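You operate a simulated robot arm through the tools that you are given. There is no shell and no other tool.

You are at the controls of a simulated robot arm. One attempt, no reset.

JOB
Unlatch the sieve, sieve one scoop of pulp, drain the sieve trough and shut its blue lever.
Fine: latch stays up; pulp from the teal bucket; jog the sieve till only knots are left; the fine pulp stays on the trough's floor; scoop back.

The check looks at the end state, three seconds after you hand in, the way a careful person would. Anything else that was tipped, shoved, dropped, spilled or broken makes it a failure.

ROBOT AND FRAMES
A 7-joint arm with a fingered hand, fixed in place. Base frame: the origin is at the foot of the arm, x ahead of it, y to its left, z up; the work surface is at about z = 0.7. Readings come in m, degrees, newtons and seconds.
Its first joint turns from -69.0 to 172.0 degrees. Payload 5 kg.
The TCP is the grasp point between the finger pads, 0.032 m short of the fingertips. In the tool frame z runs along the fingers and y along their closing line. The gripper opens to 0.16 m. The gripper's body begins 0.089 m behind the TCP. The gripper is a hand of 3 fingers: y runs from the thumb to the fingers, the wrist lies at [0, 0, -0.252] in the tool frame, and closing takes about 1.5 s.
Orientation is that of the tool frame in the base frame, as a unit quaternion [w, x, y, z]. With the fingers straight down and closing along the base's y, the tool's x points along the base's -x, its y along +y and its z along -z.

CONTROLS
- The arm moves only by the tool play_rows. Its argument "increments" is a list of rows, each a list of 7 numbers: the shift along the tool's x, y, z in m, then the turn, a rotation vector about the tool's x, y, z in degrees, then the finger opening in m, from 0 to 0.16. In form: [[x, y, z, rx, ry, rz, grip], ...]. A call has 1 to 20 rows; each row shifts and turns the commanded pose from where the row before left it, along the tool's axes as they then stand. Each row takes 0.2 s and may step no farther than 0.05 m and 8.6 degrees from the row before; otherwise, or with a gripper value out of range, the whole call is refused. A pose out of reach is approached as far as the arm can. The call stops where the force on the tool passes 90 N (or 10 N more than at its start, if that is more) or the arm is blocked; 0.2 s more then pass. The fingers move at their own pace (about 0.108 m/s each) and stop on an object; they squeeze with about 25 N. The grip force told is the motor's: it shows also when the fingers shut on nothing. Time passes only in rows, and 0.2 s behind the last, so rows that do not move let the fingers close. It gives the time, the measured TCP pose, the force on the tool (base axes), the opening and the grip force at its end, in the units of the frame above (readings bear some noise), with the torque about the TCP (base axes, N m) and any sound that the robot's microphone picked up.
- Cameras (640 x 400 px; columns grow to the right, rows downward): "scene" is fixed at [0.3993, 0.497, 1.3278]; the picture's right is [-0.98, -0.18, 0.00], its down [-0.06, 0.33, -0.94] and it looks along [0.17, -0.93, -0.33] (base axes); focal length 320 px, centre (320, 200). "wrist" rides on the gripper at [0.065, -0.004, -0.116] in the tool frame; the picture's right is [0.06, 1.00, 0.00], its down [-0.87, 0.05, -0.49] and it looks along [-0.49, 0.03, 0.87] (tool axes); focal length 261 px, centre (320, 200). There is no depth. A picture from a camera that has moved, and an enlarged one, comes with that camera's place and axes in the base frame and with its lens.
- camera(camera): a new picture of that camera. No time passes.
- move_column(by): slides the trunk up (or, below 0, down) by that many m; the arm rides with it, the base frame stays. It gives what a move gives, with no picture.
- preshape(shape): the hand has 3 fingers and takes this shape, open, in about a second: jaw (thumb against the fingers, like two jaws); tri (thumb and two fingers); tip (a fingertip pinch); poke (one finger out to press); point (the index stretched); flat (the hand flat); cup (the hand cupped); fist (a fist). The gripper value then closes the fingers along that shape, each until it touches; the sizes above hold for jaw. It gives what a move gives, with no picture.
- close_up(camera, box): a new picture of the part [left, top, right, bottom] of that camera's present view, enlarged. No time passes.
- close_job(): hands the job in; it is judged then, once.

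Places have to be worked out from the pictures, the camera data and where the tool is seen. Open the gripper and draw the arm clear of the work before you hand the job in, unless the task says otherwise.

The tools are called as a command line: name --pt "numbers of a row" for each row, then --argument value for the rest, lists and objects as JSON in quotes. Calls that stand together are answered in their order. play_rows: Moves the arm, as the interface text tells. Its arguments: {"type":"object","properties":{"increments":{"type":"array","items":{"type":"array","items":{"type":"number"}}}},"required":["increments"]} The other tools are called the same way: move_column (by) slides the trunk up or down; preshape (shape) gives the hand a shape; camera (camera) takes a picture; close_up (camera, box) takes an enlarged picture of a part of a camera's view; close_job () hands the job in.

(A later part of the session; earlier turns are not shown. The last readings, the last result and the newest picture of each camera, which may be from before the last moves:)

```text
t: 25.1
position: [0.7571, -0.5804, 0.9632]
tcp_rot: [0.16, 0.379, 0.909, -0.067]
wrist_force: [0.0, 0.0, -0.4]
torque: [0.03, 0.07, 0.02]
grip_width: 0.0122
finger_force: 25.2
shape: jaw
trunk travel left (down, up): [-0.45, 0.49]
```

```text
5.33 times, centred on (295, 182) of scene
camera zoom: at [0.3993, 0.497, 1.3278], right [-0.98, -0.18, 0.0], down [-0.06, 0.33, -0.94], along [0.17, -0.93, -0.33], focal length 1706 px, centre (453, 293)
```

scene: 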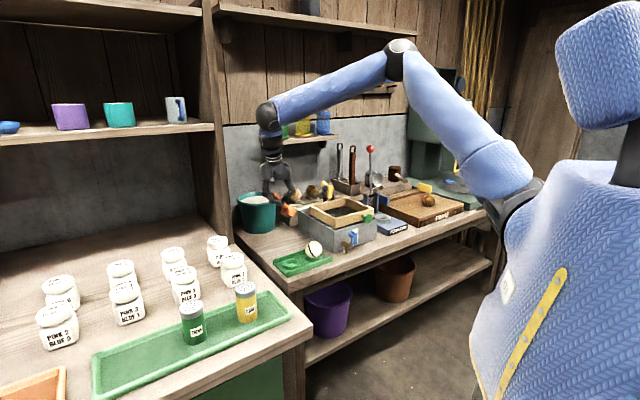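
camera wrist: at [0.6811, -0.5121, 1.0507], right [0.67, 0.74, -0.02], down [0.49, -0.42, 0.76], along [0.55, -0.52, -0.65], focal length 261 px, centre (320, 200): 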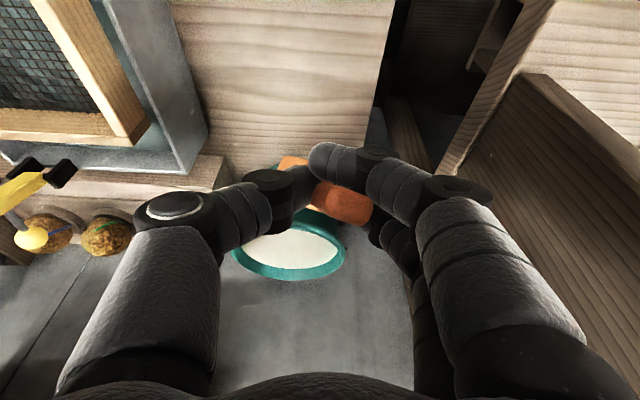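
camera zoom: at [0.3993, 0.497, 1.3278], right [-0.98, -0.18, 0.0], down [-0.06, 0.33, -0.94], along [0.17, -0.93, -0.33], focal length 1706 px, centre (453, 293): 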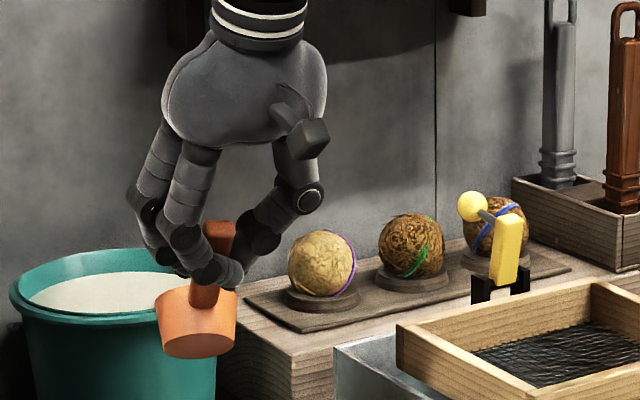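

play_rows --pt "0 0 0 0 -5 0 0.0" --pt "0 0 0 0 -5 0 0.0" --pt "0 0 0 0 -5 0 0.0" --pt "0 0 0 0 -5 0 0.0" --pt "0 0 0 0 -5 0 0.0" --pt "0 0 0 0 -5 0 0.0" --pt "0 0 0 0 -5 0 0.0" --pt "0 0 0 0 -5 0 0.0" --pt "0 0 0 0 0 0 0.0"

camera --camera "wrist"

close_up --camera "scene" --box '[245, 145, 345, 220]'

```text
t: 27.1
position: [0.7549, -0.5799, 0.9651]
tcp_rot: [0.461, 0.334, 0.8, -0.192]
wrist_force: [0.2, 0.5, -1.1]
torque: [0.07, 0.07, -0.01]
grip_width: 0.0121
finger_force: 25.0
shape: jaw
trunk travel left (down, up): [-0.45, 0.49]
```

```text
taken
camera wrist: at [0.6583, -0.4897, 0.9663], right [0.69, 0.72, -0.05], down [0.04, 0.03, 1.0], along [0.72, -0.69, -0.01], focal length 261 px, centre (320, 200)
```

wrist: 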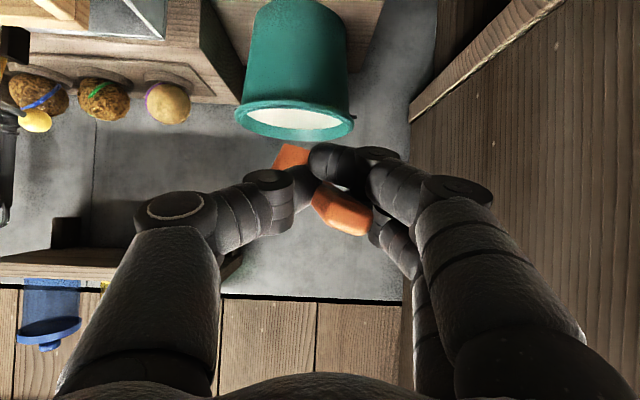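

```text
5.33 times, centred on (295, 182) of scene
camera zoom: at [0.3993, 0.497, 1.3278], right [-0.98, -0.18, 0.0], down [-0.06, 0.33, -0.94], along [0.17, -0.93, -0.33], focal length 1706 px, centre (453, 293)
```

zoom: 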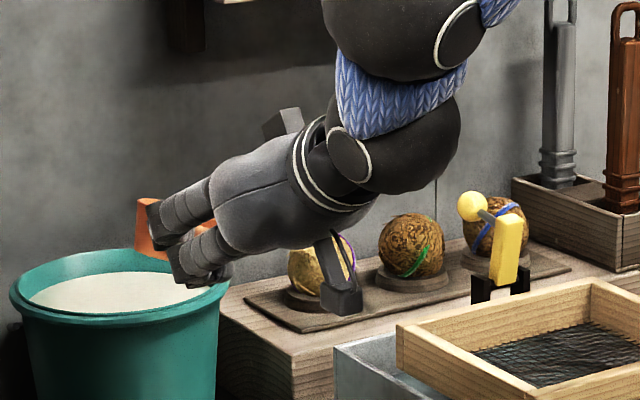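

close_up --camera "scene" --box '[255, 172, 295, 204]'

close_up --camera "wrist" --box '[240, 120, 420, 260]'

```text
12.50 times, centred on (275, 188) of scene
camera zoom: at [0.3993, 0.497, 1.3278], right [-0.98, -0.18, 0.0], down [-0.06, 0.33, -0.94], along [0.17, -0.93, -0.33], focal length 3998 px, centre (882, 350)
```

zoom: 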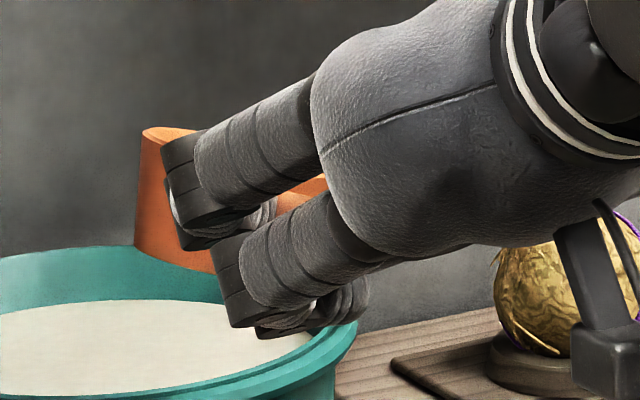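

```text
2.86 times, centred on (330, 190) of wrist
camera zoom: at [0.6583, -0.4897, 0.9663], right [0.69, 0.72, -0.05], down [0.04, 0.03, 1.0], along [0.72, -0.69, -0.01], focal length 745 px, centre (291, 229)
```

zoom: 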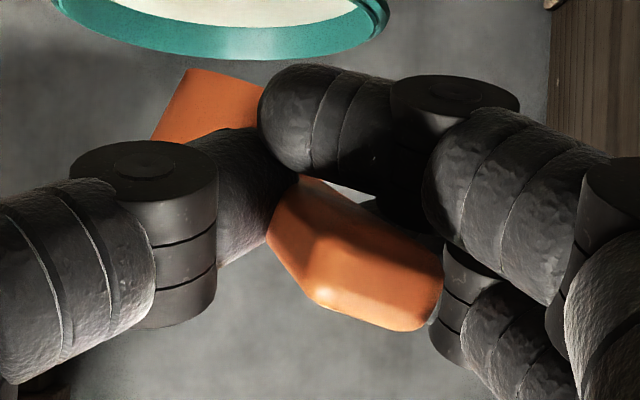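

close_up --camera "scene" --box '[262, 180, 278, 192]'

```text
16.00 times, centred on (270, 186) of scene
camera zoom: at [0.3993, 0.497, 1.3278], right [-0.98, -0.18, 0.0], down [-0.06, 0.33, -0.94], along [0.17, -0.93, -0.33], focal length 5118 px, centre (1120, 424)
```

zoom: 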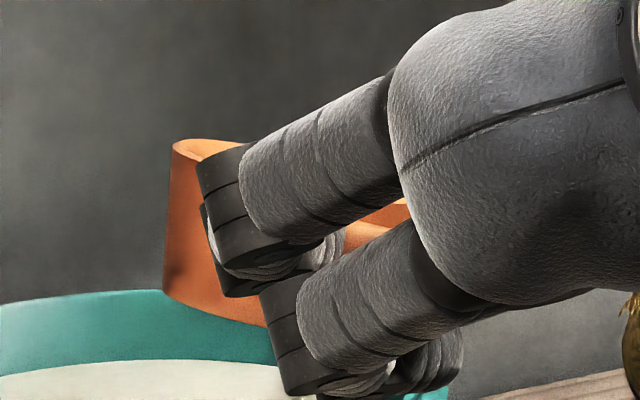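

The cup is about level fore-aft but rolled roughly 20° toward the sieve side. I roll the hand about the handle axis to correct it.

play_rows --pt "0 0 0 2.3 0 -3.98 0.0" --pt "0 0 0 2.3 0 -3.98 0.0" --pt "0 0 0 2.3 0 -3.98 0.0" --pt "0 0 0 2.3 0 -3.98 0.0" --pt "0 0 0 2.3 0 -3.98 0.0" --pt "0 0 0 0 0 0 0.0"

close_up --camera "wrist" --box '[240, 120, 420, 260]'

close_up --camera "scene" --box '[250, 165, 300, 205]'

```text
t: 28.6
position: [0.7561, -0.5807, 0.9641]
tcp_rot: [0.384, 0.236, 0.822, -0.349]
wrist_force: [0.5, 0.3, -0.5]
torque: [0.03, 0.05, 0.02]
grip_width: 0.0119
finger_force: 25.0
shape: jaw
trunk travel left (down, up): [-0.45, 0.49]
```

```text
2.86 times, centred on (330, 190) of wrist
camera zoom: at [0.6593, -0.4892, 0.9672], right [0.62, 0.65, -0.44], down [0.32, 0.3, 0.9], along [0.72, -0.69, -0.02], focal length 745 px, centre (291, 229)
```

zoom: 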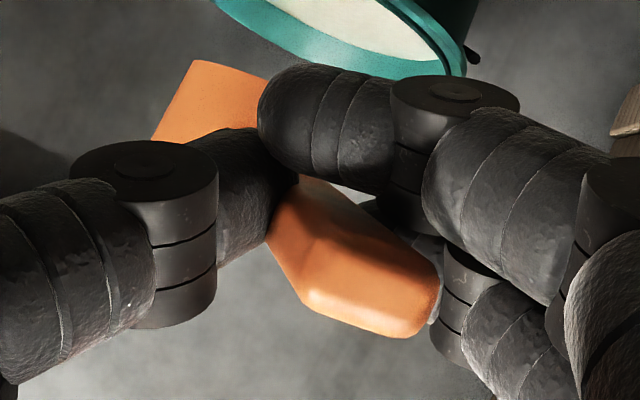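

```text
10.00 times, centred on (275, 185) of scene
camera zoom: at [0.3993, 0.497, 1.3278], right [-0.98, -0.18, 0.0], down [-0.06, 0.33, -0.94], along [0.17, -0.93, -0.33], focal length 3198 px, centre (770, 350)
```

zoom: 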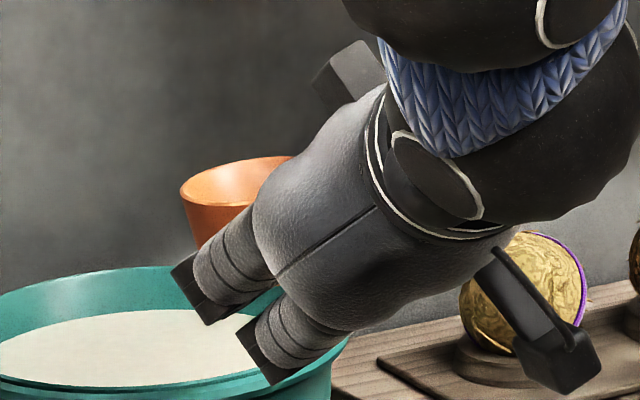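

The scoop held firm and its cup now looks level to within a few degrees, about 0.105 m beyond the TCP. I trim the roll and carry it out over the bucket, centred at about u=1.21, v=0.08 with its rim at z≈0.845, staying above the rim.

play_rows --pt "0 0 0 -2.5 0 4.3 0.0" --pt "-0.0115 -0.0038 0.0187 0 0 0 0.0" --pt "-0.0115 -0.0038 0.0187 0 0 0 0.0" --pt "-0.0115 -0.0038 0.0187 0 0 0 0.0" --pt "-0.0115 -0.0038 0.0187 0 0 0 0.0" --pt "-0.0115 -0.0038 0.0187 0 0 0 0.0" --pt "-0.0115 -0.0038 0.0187 0 0 0 0.0" --pt "-0.0115 -0.0038 0.0187 0 0 0 0.0" --pt "-0.0115 -0.0038 0.0187 0 0 0 0.0" --pt "0 0 0 0 0 0 0.0"

camera --camera "wrist"

close_up --camera "scene" --box '[225, 150, 305, 210]'

```text
t: 30.8
position: [0.8599, -0.7257, 0.9777]
tcp_rot: [0.403, 0.257, 0.82, -0.315]
wrist_force: [0.5, 0.0, -0.9]
torque: [0.03, 0.07, 0.03]
grip_width: 0.0122
finger_force: 25.3
shape: jaw
trunk travel left (down, up): [-0.45, 0.49]
```

```text
taken
camera wrist: at [0.7633, -0.6334, 0.9804], right [0.64, 0.68, -0.36], down [0.26, 0.25, 0.93], along [0.72, -0.69, -0.02], focal length 261 px, centre (320, 200)
```

wrist: 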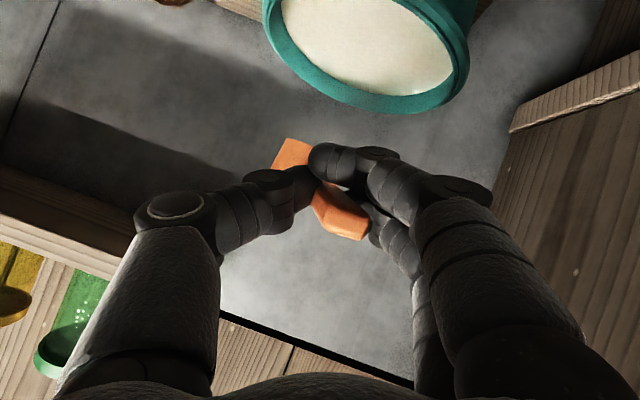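

```text
6.67 times, centred on (265, 180) of scene
camera zoom: at [0.3993, 0.497, 1.3278], right [-0.98, -0.18, 0.0], down [-0.06, 0.33, -0.94], along [0.17, -0.93, -0.33], focal length 2132 px, centre (687, 333)
```

zoom: 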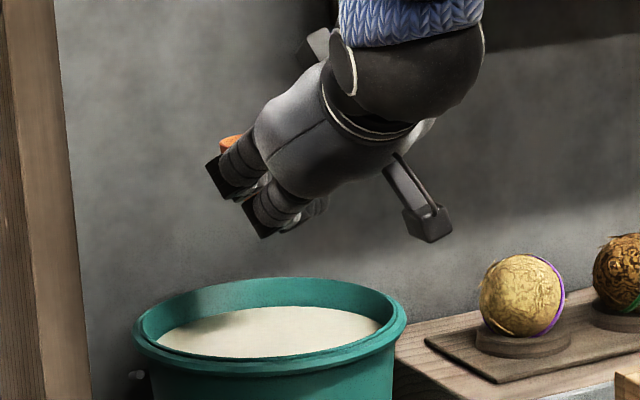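

play_rows --pt "0 0 0 -1.86 6.66 -1.11 0.0" --pt "0 0 0 -1.86 6.66 -1.11 0.0" --pt "0 0 0 -1.86 6.66 -1.11 0.0" --pt "0 0 0 -1.86 6.66 -1.11 0.0" --pt "0 0 0 -1.86 6.66 -1.11 0.0" --pt "0 0 0 0 0 0 0.0"

camera --camera "wrist"

close_up --camera "scene" --box '[225, 150, 305, 210]'

```text
t: 32.1
position: [0.8596, -0.7252, 0.9782]
tcp_rot: [0.155, 0.264, 0.935, -0.181]
wrist_force: [-0.2, 0.3, -1.6]
torque: [0.08, 0.0, 0.02]
grip_width: 0.0119
finger_force: 24.7
shape: jaw
trunk travel left (down, up): [-0.45, 0.49]
```

```text
taken
camera wrist: at [0.7807, -0.6519, 1.0568], right [0.5, 0.82, -0.28], down [0.64, -0.13, 0.76], along [0.58, -0.56, -0.59], focal length 261 px, centre (320, 200)
```

wrist: 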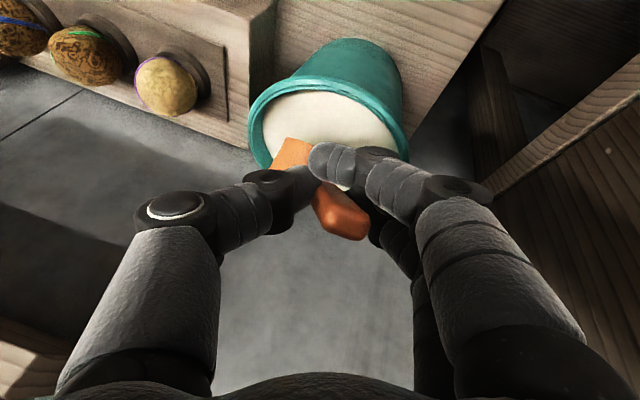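

```text
6.67 times, centred on (265, 180) of scene
camera zoom: at [0.3993, 0.497, 1.3278], right [-0.98, -0.18, 0.0], down [-0.06, 0.33, -0.94], along [0.17, -0.93, -0.33], focal length 2132 px, centre (687, 333)
```

zoom: 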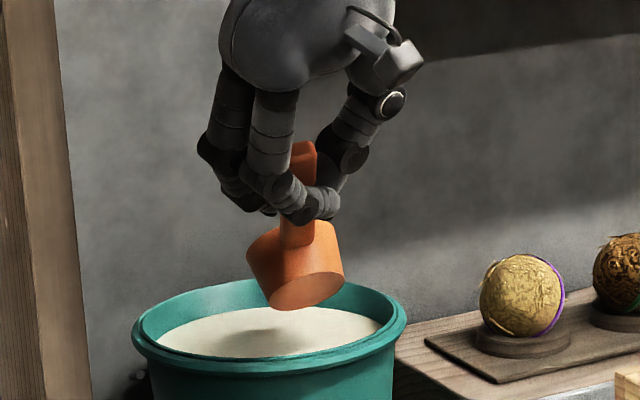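

close_up --camera "scene" --box '[250, 168, 274, 198]'

close_up --camera "wrist" --box '[250, 110, 410, 260]'

```text
13.33 times, centred on (262, 183) of scene
camera zoom: at [0.3993, 0.497, 1.3278], right [-0.98, -0.18, 0.0], down [-0.06, 0.33, -0.94], along [0.17, -0.93, -0.33], focal length 4265 px, centre (1093, 427)
```

zoom: 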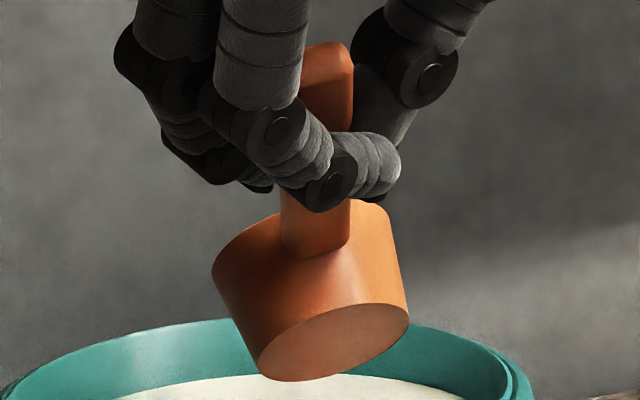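

```text
2.67 times, centred on (330, 185) of wrist
camera zoom: at [0.7807, -0.6519, 1.0568], right [0.5, 0.82, -0.28], down [0.64, -0.13, 0.76], along [0.58, -0.56, -0.59], focal length 695 px, centre (293, 240)
```

zoom: 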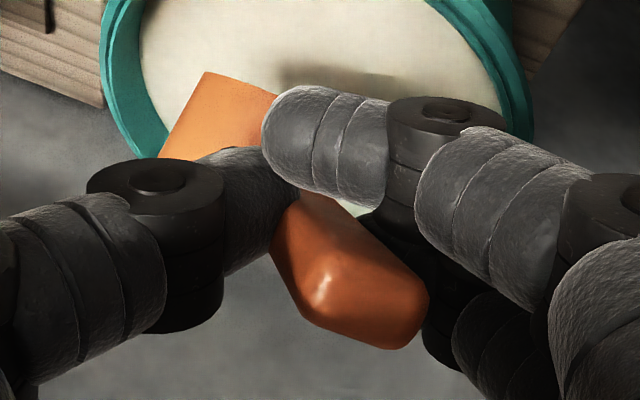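

The cup is nose-down about 44° with almost no roll, and the pose is reachable. I move a little further out and lower over the bucket before plunging.

play_rows --pt "-0.014 -0.0002 0.022 0 0 0 0.0" --pt "-0.014 -0.0002 0.022 0 0 0 0.0" --pt "0 0 0 0 0 0 0.0"

camera --camera "wrist"

close_up --camera "scene" --box '[225, 160, 305, 220]'

```text
t: 33.0
position: [0.8913, -0.7583, 0.95]
tcp_rot: [0.155, 0.264, 0.935, -0.18]
wrist_force: [0.2, 0.4, -0.3]
torque: [0.07, 0.04, 0.01]
grip_width: 0.0119
finger_force: 24.5
shape: jaw
trunk travel left (down, up): [-0.45, 0.49]
```

```text
taken
camera wrist: at [0.8124, -0.6841, 1.0287], right [0.5, 0.82, -0.28], down [0.64, -0.13, 0.76], along [0.58, -0.56, -0.59], focal length 261 px, centre (320, 200)
```

wrist: 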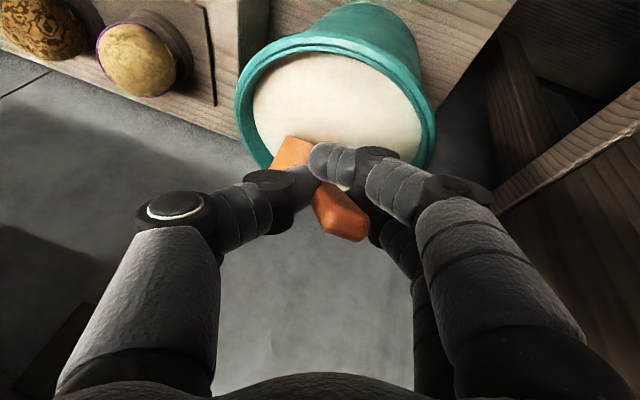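

```text
6.67 times, centred on (265, 190) of scene
camera zoom: at [0.3993, 0.497, 1.3278], right [-0.98, -0.18, 0.0], down [-0.06, 0.33, -0.94], along [0.17, -0.93, -0.33], focal length 2132 px, centre (687, 267)
```

zoom: 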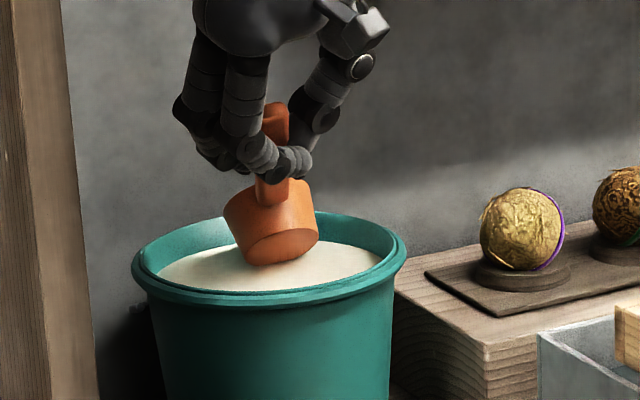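

play_rows --pt "0.0089 0.0051 0.0159 0 0 0 0.0" --pt "0.0089 0.0051 0.0159 0 0 0 0.0" --pt "0.0089 0.0051 0.0159 0 0 0 0.0" --pt "0.0089 0.0051 0.0159 0 0 0 0.0" --pt "0.0089 0.0051 0.0159 0 0 0 0.0" --pt "0 0 0 0 0 0 0.0"

camera --camera "wrist"

close_up --camera "scene" --box '[225, 165, 305, 225]'

```text
t: 34.4
position: [0.8852, -0.7431, 0.8693]
tcp_rot: [0.163, 0.264, 0.933, -0.181]
wrist_force: [12.8, 6.2, 68.5]
torque: [0.81, 0.25, -0.1]
grip_width: 0.0142
finger_force: 25.1
shape: jaw
trunk travel left (down, up): [-0.45, 0.49]
```

```text
taken
camera wrist: at [0.8046, -0.67, 0.9468], right [0.5, 0.82, -0.28], down [0.63, -0.13, 0.77], along [0.59, -0.56, -0.58], focal length 261 px, centre (320, 200)
```

wrist: 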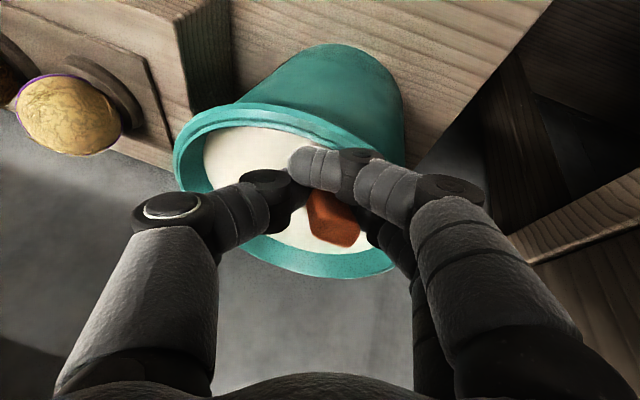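

```text
6.67 times, centred on (265, 195) of scene
camera zoom: at [0.3993, 0.497, 1.3278], right [-0.98, -0.18, 0.0], down [-0.06, 0.33, -0.94], along [0.17, -0.93, -0.33], focal length 2132 px, centre (687, 233)
```

zoom: 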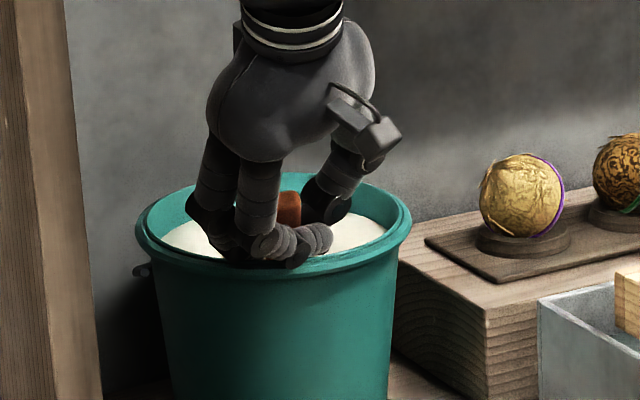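

Contact: the fingers are pressing on the bucket's near rim or floor. I lift straight off at once and re-check.

play_rows --pt "-0.0077 -0.005 -0.0178 0 0 0 0.0" --pt "-0.0077 -0.005 -0.0178 0 0 0 0.0" --pt "-0.0077 -0.005 -0.0178 0 0 0 0.0" --pt "-0.0077 -0.005 -0.0178 0 0 0 0.0" --pt "-0.0077 -0.005 -0.0178 0 0 0 0.0" --pt "0 0 0 0 0 0 0.0"

camera --camera "wrist"

close_up --camera "scene" --box '[225, 165, 305, 225]'

```text
t: 35.8
position: [0.8844, -0.7494, 0.955]
tcp_rot: [0.155, 0.265, 0.934, -0.181]
wrist_force: [0.5, -0.2, -1.5]
torque: [0.03, 0.04, 0.0]
grip_width: 0.012
finger_force: 24.9
shape: jaw
trunk travel left (down, up): [-0.45, 0.49]
```

```text
taken
camera wrist: at [0.8056, -0.6758, 1.0335], right [0.5, 0.82, -0.28], down [0.64, -0.13, 0.76], along [0.58, -0.56, -0.59], focal length 261 px, centre (320, 200)
```

wrist: 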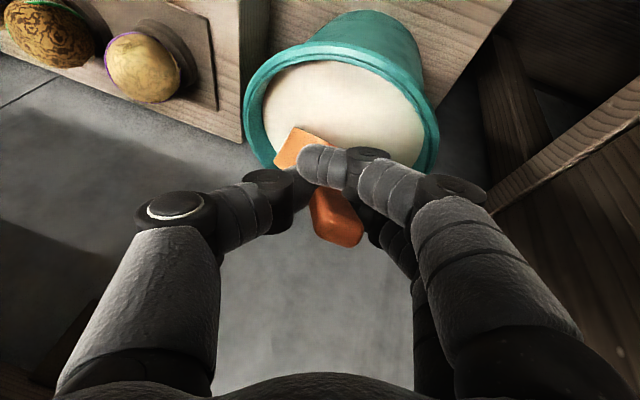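

```text
6.67 times, centred on (265, 195) of scene
camera zoom: at [0.3993, 0.497, 1.3278], right [-0.98, -0.18, 0.0], down [-0.06, 0.33, -0.94], along [0.17, -0.93, -0.33], focal length 2132 px, centre (687, 233)
```

zoom: 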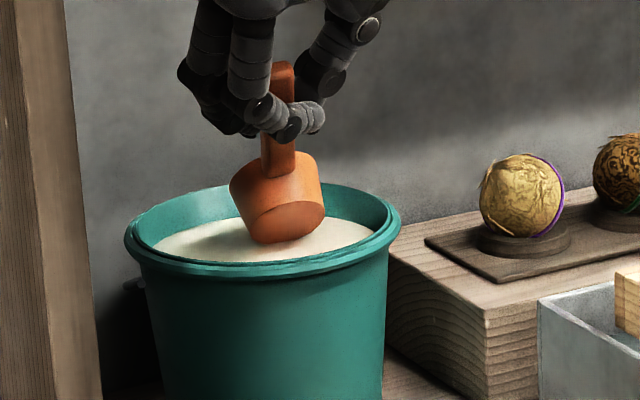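

The fingers hit the near rim, and the bucket only moved a few millimetres. I need a steeper nose-down entry with the hand higher, so I raise and test whether the hand can point straight down out there.

play_rows --pt "-0.0087 -0.0058 -0.02 0 0 0 0.0" --pt "-0.0087 -0.0058 -0.02 0 0 0 0.0" --pt "0 0 0 -1.73 6.18 -1.04 0.0" --pt "0 0 0 -1.73 6.18 -1.04 0.0" --pt "0 0 0 -1.73 6.18 -1.04 0.0" --pt "0 0 0 -1.73 6.18 -1.04 0.0" --pt "0 0 0 0 0 0 0.0"

camera --camera "wrist"

close_up --camera "scene" --box '[225, 150, 305, 210]'

camera --camera "scene"

```text
t: 37.4
position: [0.8484, -0.7437, 0.9799]
tcp_rot: [-0.031, 0.253, 0.965, -0.069]
wrist_force: [2.4, 0.0, 1.4]
torque: [-0.01, -0.2, 0.08]
grip_width: 0.0119
finger_force: 25.0
shape: jaw
out of reach, approached as far as the arm can: row 5, 6
trunk travel left (down, up): [-0.45, 0.49]
```

```text
taken
camera wrist: at [0.8005, -0.7006, 1.0979], right [0.43, 0.89, -0.15], down [0.83, -0.32, 0.46], along [0.36, -0.32, -0.88], focal length 261 px, centre (320, 200)
```

wrist: 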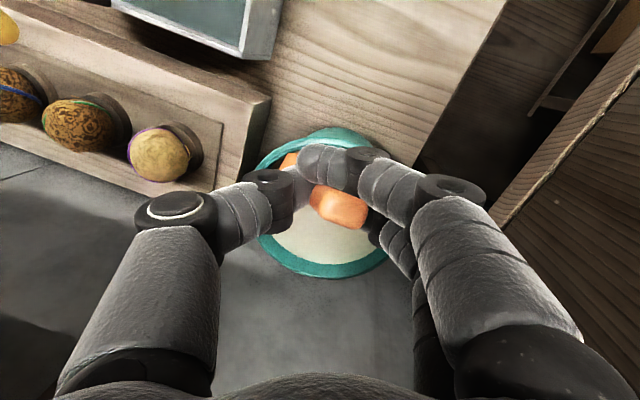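

```text
6.67 times, centred on (265, 180) of scene
camera zoom: at [0.3993, 0.497, 1.3278], right [-0.98, -0.18, 0.0], down [-0.06, 0.33, -0.94], along [0.17, -0.93, -0.33], focal length 2132 px, centre (687, 333)
```

zoom: 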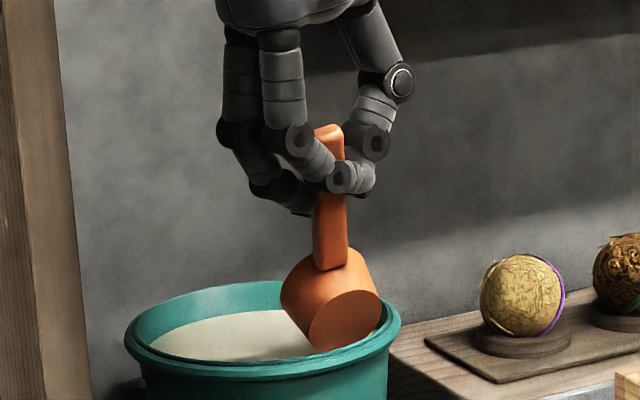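

```text
taken
```

scene: 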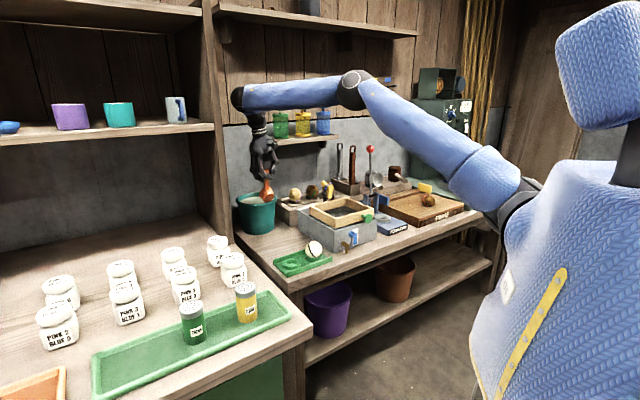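

play_rows --pt "0 0 0 1.34 -4.76 0.75 0.0" --pt "0 0 0 1.34 -4.76 0.75 0.0" --pt "-0.0125 0.0115 0.015 0 0 0 0.0" --pt "-0.0125 0.0115 0.015 0 0 0 0.0" --pt "0 0 0 0 0 0 0.0"

camera --camera "wrist"

close_up --camera "scene" --box '[225, 160, 305, 220]'

```text
t: 38.5
position: [0.8818, -0.742, 0.9499]
tcp_rot: [0.036, 0.259, 0.959, -0.113]
wrist_force: [-0.1, 0.3, -1.0]
torque: [0.02, 0.01, -0.02]
grip_width: 0.0116
finger_force: 24.6
shape: jaw
trunk travel left (down, up): [-0.45, 0.49]
```

```text
taken
camera wrist: at [0.8215, -0.6868, 1.0549], right [0.45, 0.87, -0.21], down [0.77, -0.26, 0.58], along [0.45, -0.42, -0.79], focal length 261 px, centre (320, 200)
```

wrist: 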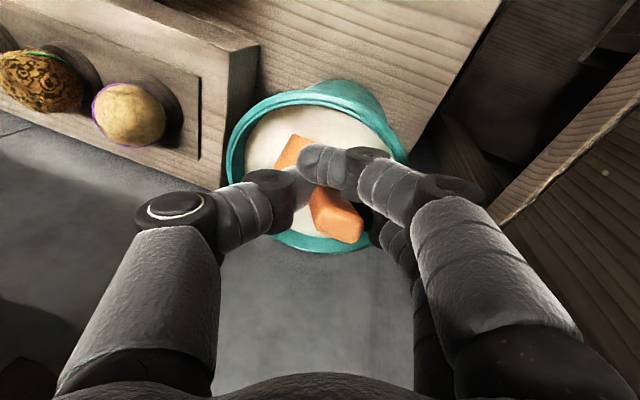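

```text
6.67 times, centred on (265, 190) of scene
camera zoom: at [0.3993, 0.497, 1.3278], right [-0.98, -0.18, 0.0], down [-0.06, 0.33, -0.94], along [0.17, -0.93, -0.33], focal length 2132 px, centre (687, 267)
```

zoom: 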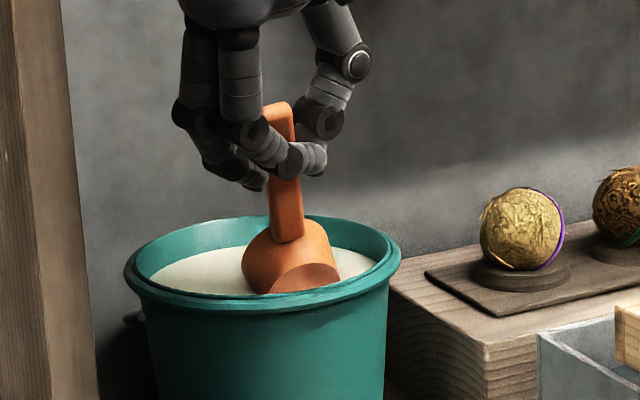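

play_rows --pt "0.0022 0.0018 0.0159 0 0 0 0.0" --pt "0.0022 0.0018 0.0159 0 0 0 0.0" --pt "0.0022 0.0018 0.0159 0 0 0 0.0" --pt "0.0022 0.0018 0.0159 0 0 0 0.0" --pt "0 0 0 0 0 0 0.0"

camera --camera "wrist"

close_up --camera "scene" --box '[225, 160, 305, 220]'

```text
t: 39.8
position: [0.8788, -0.7471, 0.8853]
tcp_rot: [0.036, 0.258, 0.959, -0.113]
wrist_force: [-0.2, 0.2, -0.6]
torque: [0.07, -0.02, -0.01]
grip_width: 0.0116
finger_force: 25.0
shape: jaw
trunk travel left (down, up): [-0.45, 0.49]
```

```text
taken
camera wrist: at [0.818, -0.6921, 0.9907], right [0.45, 0.87, -0.21], down [0.77, -0.26, 0.58], along [0.45, -0.42, -0.79], focal length 261 px, centre (320, 200)
```

wrist: 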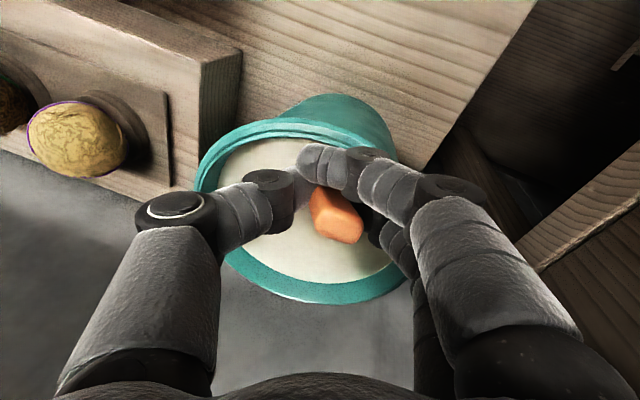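

```text
6.67 times, centred on (265, 190) of scene
camera zoom: at [0.3993, 0.497, 1.3278], right [-0.98, -0.18, 0.0], down [-0.06, 0.33, -0.94], along [0.17, -0.93, -0.33], focal length 2132 px, centre (687, 267)
```

zoom: 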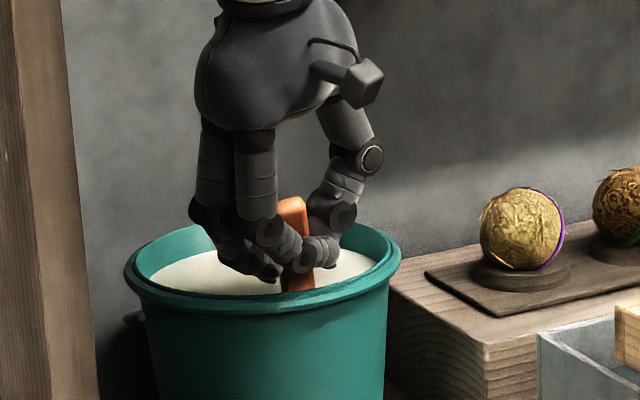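

Cup fully submerged with no contact force. Now I roll the nose up slowly while staying deep.

play_rows --pt "0.0005 0.0004 0.0024 1.61 -5.71 0.9 0.0" --pt "0.0005 0.0004 0.0024 1.61 -5.71 0.9 0.0" --pt "0 0 0 1.61 -5.71 0.9 0.0" --pt "0 0 0 1.61 -5.71 0.9 0.0" --pt "0 0 0 0 0 0 0.0"

close_up --camera "scene" --box '[225, 160, 305, 220]'

camera --camera "wrist"

```text
t: 41.0
position: [0.8782, -0.7471, 0.881]
tcp_rot: [0.215, 0.262, 0.916, -0.214]
wrist_force: [0.2, -0.5, -2.0]
torque: [0.08, 0.05, 0.0]
grip_width: 0.0116
finger_force: 25.0
shape: jaw
trunk travel left (down, up): [-0.45, 0.49]
```

```text
6.67 times, centred on (265, 190) of scene
camera zoom: at [0.3993, 0.497, 1.3278], right [-0.98, -0.18, 0.0], down [-0.06, 0.33, -0.94], along [0.17, -0.93, -0.33], focal length 2132 px, centre (687, 267)
```

zoom: 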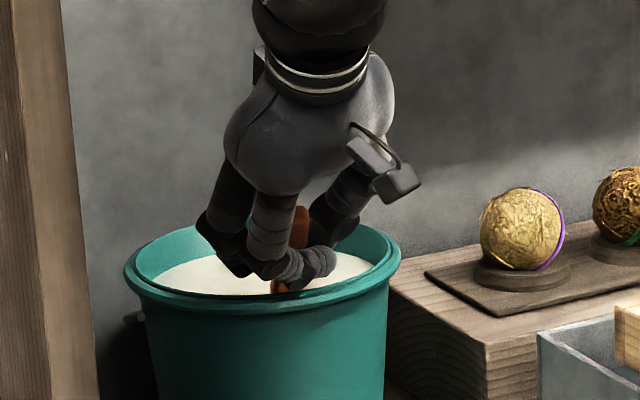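

```text
taken
camera wrist: at [0.7925, -0.6667, 0.9441], right [0.52, 0.79, -0.31], down [0.56, -0.05, 0.83], along [0.64, -0.61, -0.47], focal length 261 px, centre (320, 200)
```

wrist: 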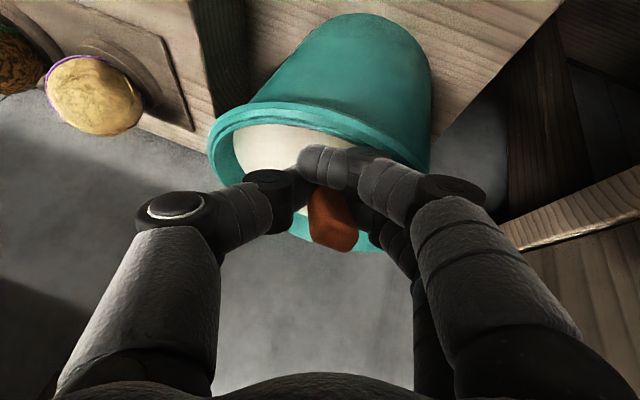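

play_rows --pt "0.0041 0.0007 -0.0028 1.61 -5.71 0.9 0.0" --pt "0.0041 0.0007 -0.0028 1.61 -5.71 0.9 0.0" --pt "-0.0054 -0.0024 -0.005 1.61 -5.71 0.9 0.0" --pt "-0.0054 -0.0024 -0.005 1.61 -5.71 0.9 0.0" --pt "-0.0054 -0.0024 -0.005 1.61 -5.71 0.9 0.0" --pt "-0.0054 -0.0024 -0.005 1.61 -5.71 0.9 0.0" --pt "0 0 0 0 0 0 0.0"

close_up --camera "scene" --box '[225, 160, 305, 220]'

camera --camera "wrist"

```text
t: 42.5
position: [0.87, -0.7383, 0.9127]
tcp_rot: [0.461, 0.247, 0.778, -0.347]
wrist_force: [-0.1, 0.1, -1.4]
torque: [0.08, 0.1, 0.01]
grip_width: 0.0106
finger_force: 24.5
shape: jaw
trunk travel left (down, up): [-0.45, 0.49]
```

```text
6.67 times, centred on (265, 190) of scene
camera zoom: at [0.3993, 0.497, 1.3278], right [-0.98, -0.18, 0.0], down [-0.06, 0.33, -0.94], along [0.17, -0.93, -0.33], focal length 2132 px, centre (687, 267)
```

zoom: 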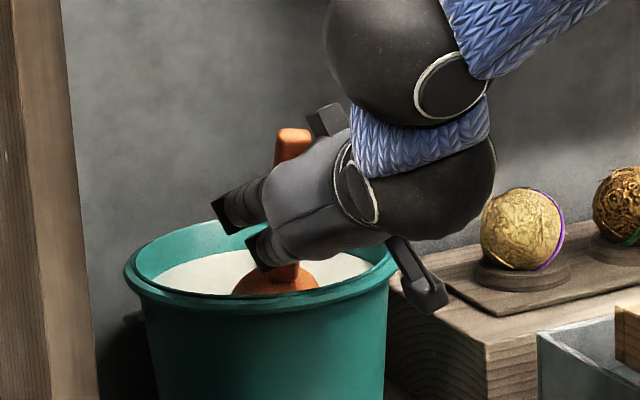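

```text
taken
camera wrist: at [0.7729, -0.6478, 0.894], right [0.68, 0.64, -0.37], down [0.16, 0.36, 0.92], along [0.72, -0.68, 0.14], focal length 261 px, centre (320, 200)
```

wrist: 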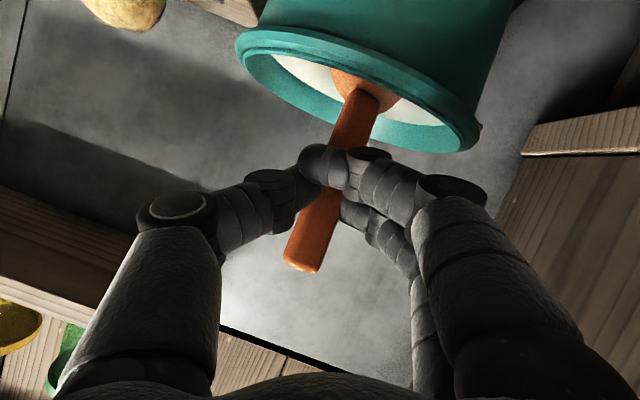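

The cup's weight has swung the scoop down in the pinch, so this two-point grip can't carry a load. I'll lift it out slowly, let anything drain into the bucket, and regrasp it better on the table.

play_rows --pt "-0.018 -0.006 -0.0065 0 0 0 0.0" --pt "-0.018 -0.006 -0.0065 0 0 0 0.0" --pt "-0.018 -0.006 -0.0065 0 0 0 0.0" --pt "-0.018 -0.006 -0.0065 0 0 0 0.0" --pt "-0.018 -0.006 -0.0065 0 0 0 0.0" --pt "0 0 0 0 0 0 0.0"

close_up --camera "scene" --box '[225, 140, 305, 215]'

camera --camera "wrist"

```text
t: 44.0
position: [0.8685, -0.7389, 1.0124]
tcp_rot: [0.461, 0.247, 0.778, -0.348]
wrist_force: [-0.4, -0.9, -1.5]
torque: [0.05, 0.04, 0.01]
grip_width: 0.0105
finger_force: 25.3
shape: jaw
trunk travel left (down, up): [-0.45, 0.49]
```

```text
5.33 times, centred on (265, 178) of scene
camera zoom: at [0.3993, 0.497, 1.3278], right [-0.98, -0.18, 0.0], down [-0.06, 0.33, -0.94], along [0.17, -0.93, -0.33], focal length 1706 px, centre (613, 320)
```

zoom: 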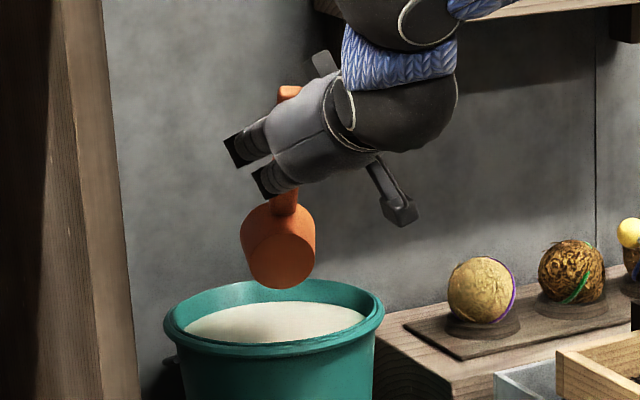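

```text
taken
camera wrist: at [0.7722, -0.6481, 0.9941], right [0.67, 0.64, -0.37], down [0.16, 0.36, 0.92], along [0.72, -0.68, 0.14], focal length 261 px, centre (320, 200)
```

wrist: 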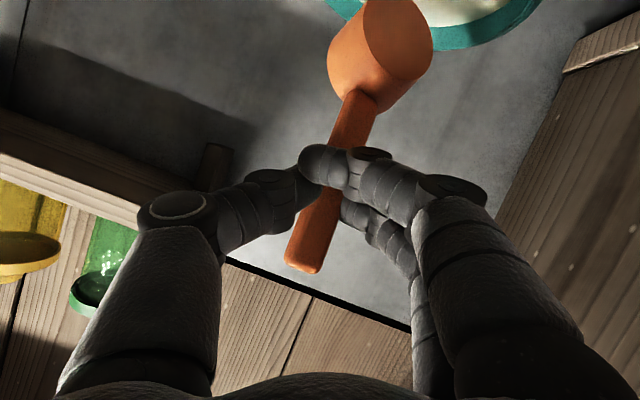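

play_rows --pt "0.0059 0.0072 -0.0227 0 0 0 0.0" --pt "0.0059 0.0072 -0.0227 0 0 0 0.0" --pt "0.0059 0.0072 -0.0227 0 0 0 0.0" --pt "0 0 0 0 0 0 0.0"

close_up --camera "scene" --box '[225, 140, 325, 220]'

camera --camera "wrist"

```text
t: 45.0
position: [0.8396, -0.6725, 1.0129]
tcp_rot: [0.462, 0.247, 0.778, -0.347]
wrist_force: [-0.8, 0.1, -2.1]
torque: [0.04, 0.04, -0.02]
grip_width: 0.0107
finger_force: 25.1
shape: jaw
trunk travel left (down, up): [-0.45, 0.49]
```

```text
5.00 times, centred on (275, 180) of scene
camera zoom: at [0.3993, 0.497, 1.3278], right [-0.98, -0.18, 0.0], down [-0.06, 0.33, -0.94], along [0.17, -0.93, -0.33], focal length 1599 px, centre (545, 300)
```

zoom: 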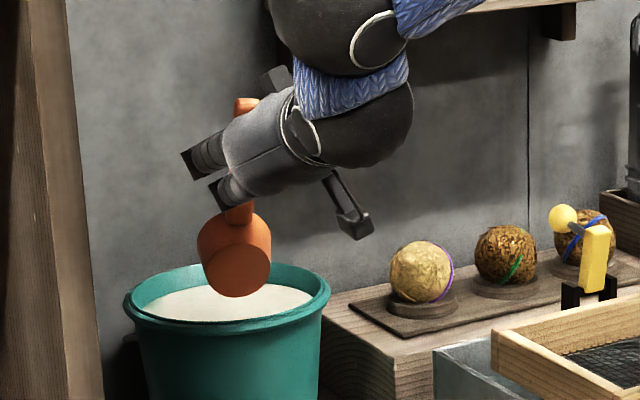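

```text
taken
camera wrist: at [0.7436, -0.581, 0.9946], right [0.68, 0.64, -0.37], down [0.16, 0.36, 0.92], along [0.72, -0.68, 0.14], focal length 261 px, centre (320, 200)
```

wrist: 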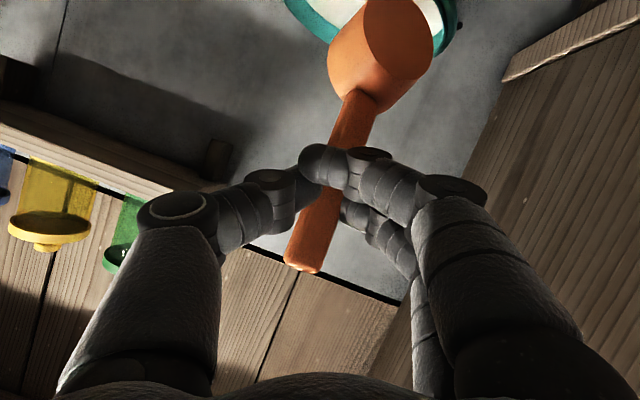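

The scoop hangs vertically with its base facing back toward its original handle direction. I carry it over clear table in front of the bucket and lower it.

play_rows --pt "0.0115 -0.0316 -0.0009 0 0 0 0.0" --pt "0.0115 -0.0316 -0.0009 0 0 0 0.0" --pt "0 0 0 0 0 0 0.0" --pt "0.0249 0.0088 0.0093 0 0 0 0.0" --pt "0.0249 0.0088 0.0093 0 0 0 0.0" --pt "0.0249 0.0088 0.0093 0 0 0 0.0" --pt "0.0249 0.0088 0.0093 0 0 0 0.0" --pt "0 0 0 0 0 0 0.0"

close_up --camera "scene" --box '[225, 150, 345, 240]'

camera --camera "wrist"

```text
t: 46.8
position: [0.785, -0.7084, 0.9005]
tcp_rot: [0.462, 0.246, 0.779, -0.346]
wrist_force: [-0.5, 0.1, -0.6]
torque: [0.02, 0.05, -0.01]
grip_width: 0.0108
finger_force: 25.1
shape: jaw
trunk travel left (down, up): [-0.45, 0.49]
```

```text
4.44 times, centred on (285, 195) of scene
camera zoom: at [0.3993, 0.497, 1.3278], right [-0.98, -0.18, 0.0], down [-0.06, 0.33, -0.94], along [0.17, -0.93, -0.33], focal length 1422 px, centre (476, 222)
```

zoom: 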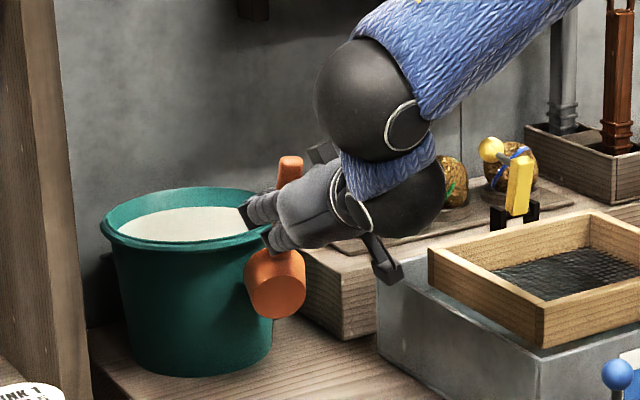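

```text
taken
camera wrist: at [0.6872, -0.6188, 0.8815], right [0.68, 0.64, -0.37], down [0.16, 0.36, 0.92], along [0.72, -0.68, 0.14], focal length 261 px, centre (320, 200)
```

wrist: 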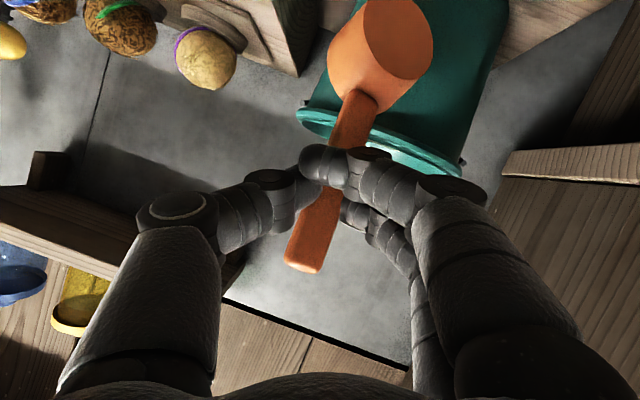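

play_rows --pt "0.0222 0.0078 0.0083 0 0 0 0.0" --pt "0.0222 0.0078 0.0083 0 0 0 0.0" --pt "0.0133 0.0047 0.005 0 0 0 0.0" --pt "0 0 0 0 0 0 0.0"

close_up --camera "scene" --box '[235, 180, 335, 250]'

camera --camera "wrist"

```text
t: 47.8
position: [0.7846, -0.707, 0.8366]
tcp_rot: [0.461, 0.247, 0.778, -0.347]
wrist_force: [0.1, 0.1, -1.0]
torque: [-0.02, 0.06, 0.0]
grip_width: 0.0109
finger_force: 24.7
shape: jaw
trunk travel left (down, up): [-0.45, 0.49]
```

```text
5.71 times, centred on (285, 215) of scene
camera zoom: at [0.3993, 0.497, 1.3278], right [-0.98, -0.18, 0.0], down [-0.06, 0.33, -0.94], along [0.17, -0.93, -0.33], focal length 1828 px, centre (520, 114)
```

zoom: 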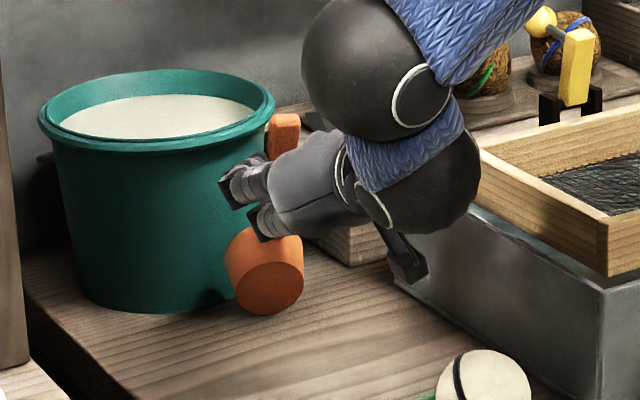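

```text
taken
camera wrist: at [0.6879, -0.6175, 0.8175], right [0.68, 0.64, -0.37], down [0.16, 0.36, 0.92], along [0.72, -0.68, 0.14], focal length 261 px, centre (320, 200)
```

wrist: 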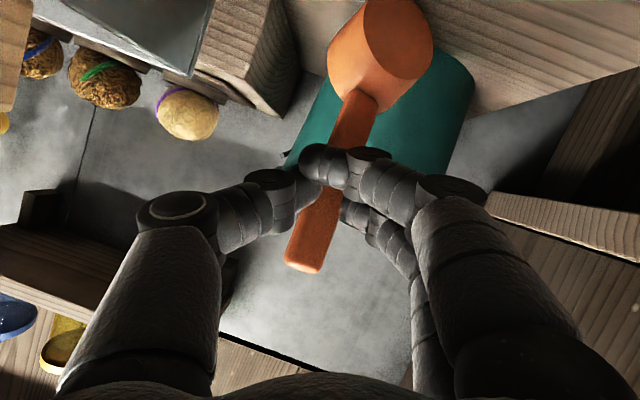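

play_rows --pt "0.0089 0.0031 0.0033 0 0 0 0.0" --pt "0 0 0 0 0 0 0.0"

close_up --camera "scene" --box '[260, 205, 300, 240]'

```text
t: 48.4
position: [0.7846, -0.7065, 0.8298]
tcp_rot: [0.462, 0.247, 0.777, -0.348]
wrist_force: [-4.6, 4.7, 23.9]
torque: [-0.27, -0.42, -0.03]
grip_width: 0.0119
finger_force: 25.6
shape: jaw
trunk travel left (down, up): [-0.45, 0.49]
```

```text
11.43 times, centred on (280, 222) of scene
camera zoom: at [0.3993, 0.497, 1.3278], right [-0.98, -0.18, 0.0], down [-0.06, 0.33, -0.94], along [0.17, -0.93, -0.33], focal length 3656 px, centre (777, -57)
```

zoom: 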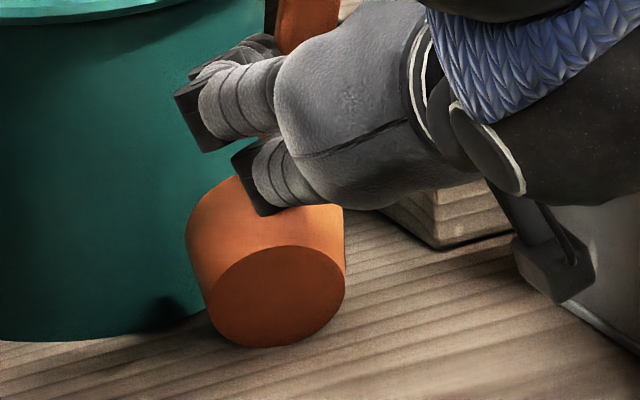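

play_rows --pt "0 0 -0.0116 0 0 0 0.0" --pt "0.0037 0.0027 -0.0116 0 0 0 0.0" --pt "0.0037 0.0027 -0.0116 0 0 0 0.0" --pt "0.0037 0.0027 -0.0116 0 0 0 0.0" --pt "0 0 0 0 0 0 0.0"

close_up --camera "scene" --box '[250, 195, 310, 245]'

camera --camera "wrist"

```text
t: 49.5
position: [0.7602, -0.6665, 0.8284]
tcp_rot: [0.461, 0.248, 0.778, -0.348]
wrist_force: [0.2, -0.2, 0.2]
torque: [-0.05, -0.01, 0.0]
grip_width: 0.0119
finger_force: 24.6
shape: jaw
trunk travel left (down, up): [-0.45, 0.49]
```

```text
8.00 times, centred on (280, 220) of scene
camera zoom: at [0.3993, 0.497, 1.3278], right [-0.98, -0.18, 0.0], down [-0.06, 0.33, -0.94], along [0.17, -0.93, -0.33], focal length 2559 px, centre (640, 40)
```

zoom: 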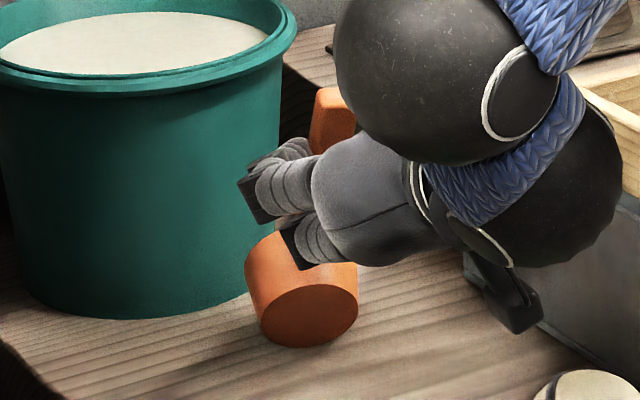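

```text
taken
camera wrist: at [0.6631, -0.5759, 0.8099], right [0.68, 0.64, -0.37], down [0.16, 0.36, 0.92], along [0.72, -0.68, 0.14], focal length 261 px, centre (320, 200)
```

wrist: 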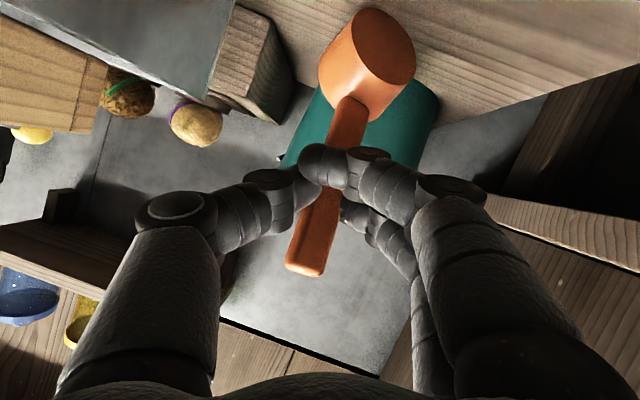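

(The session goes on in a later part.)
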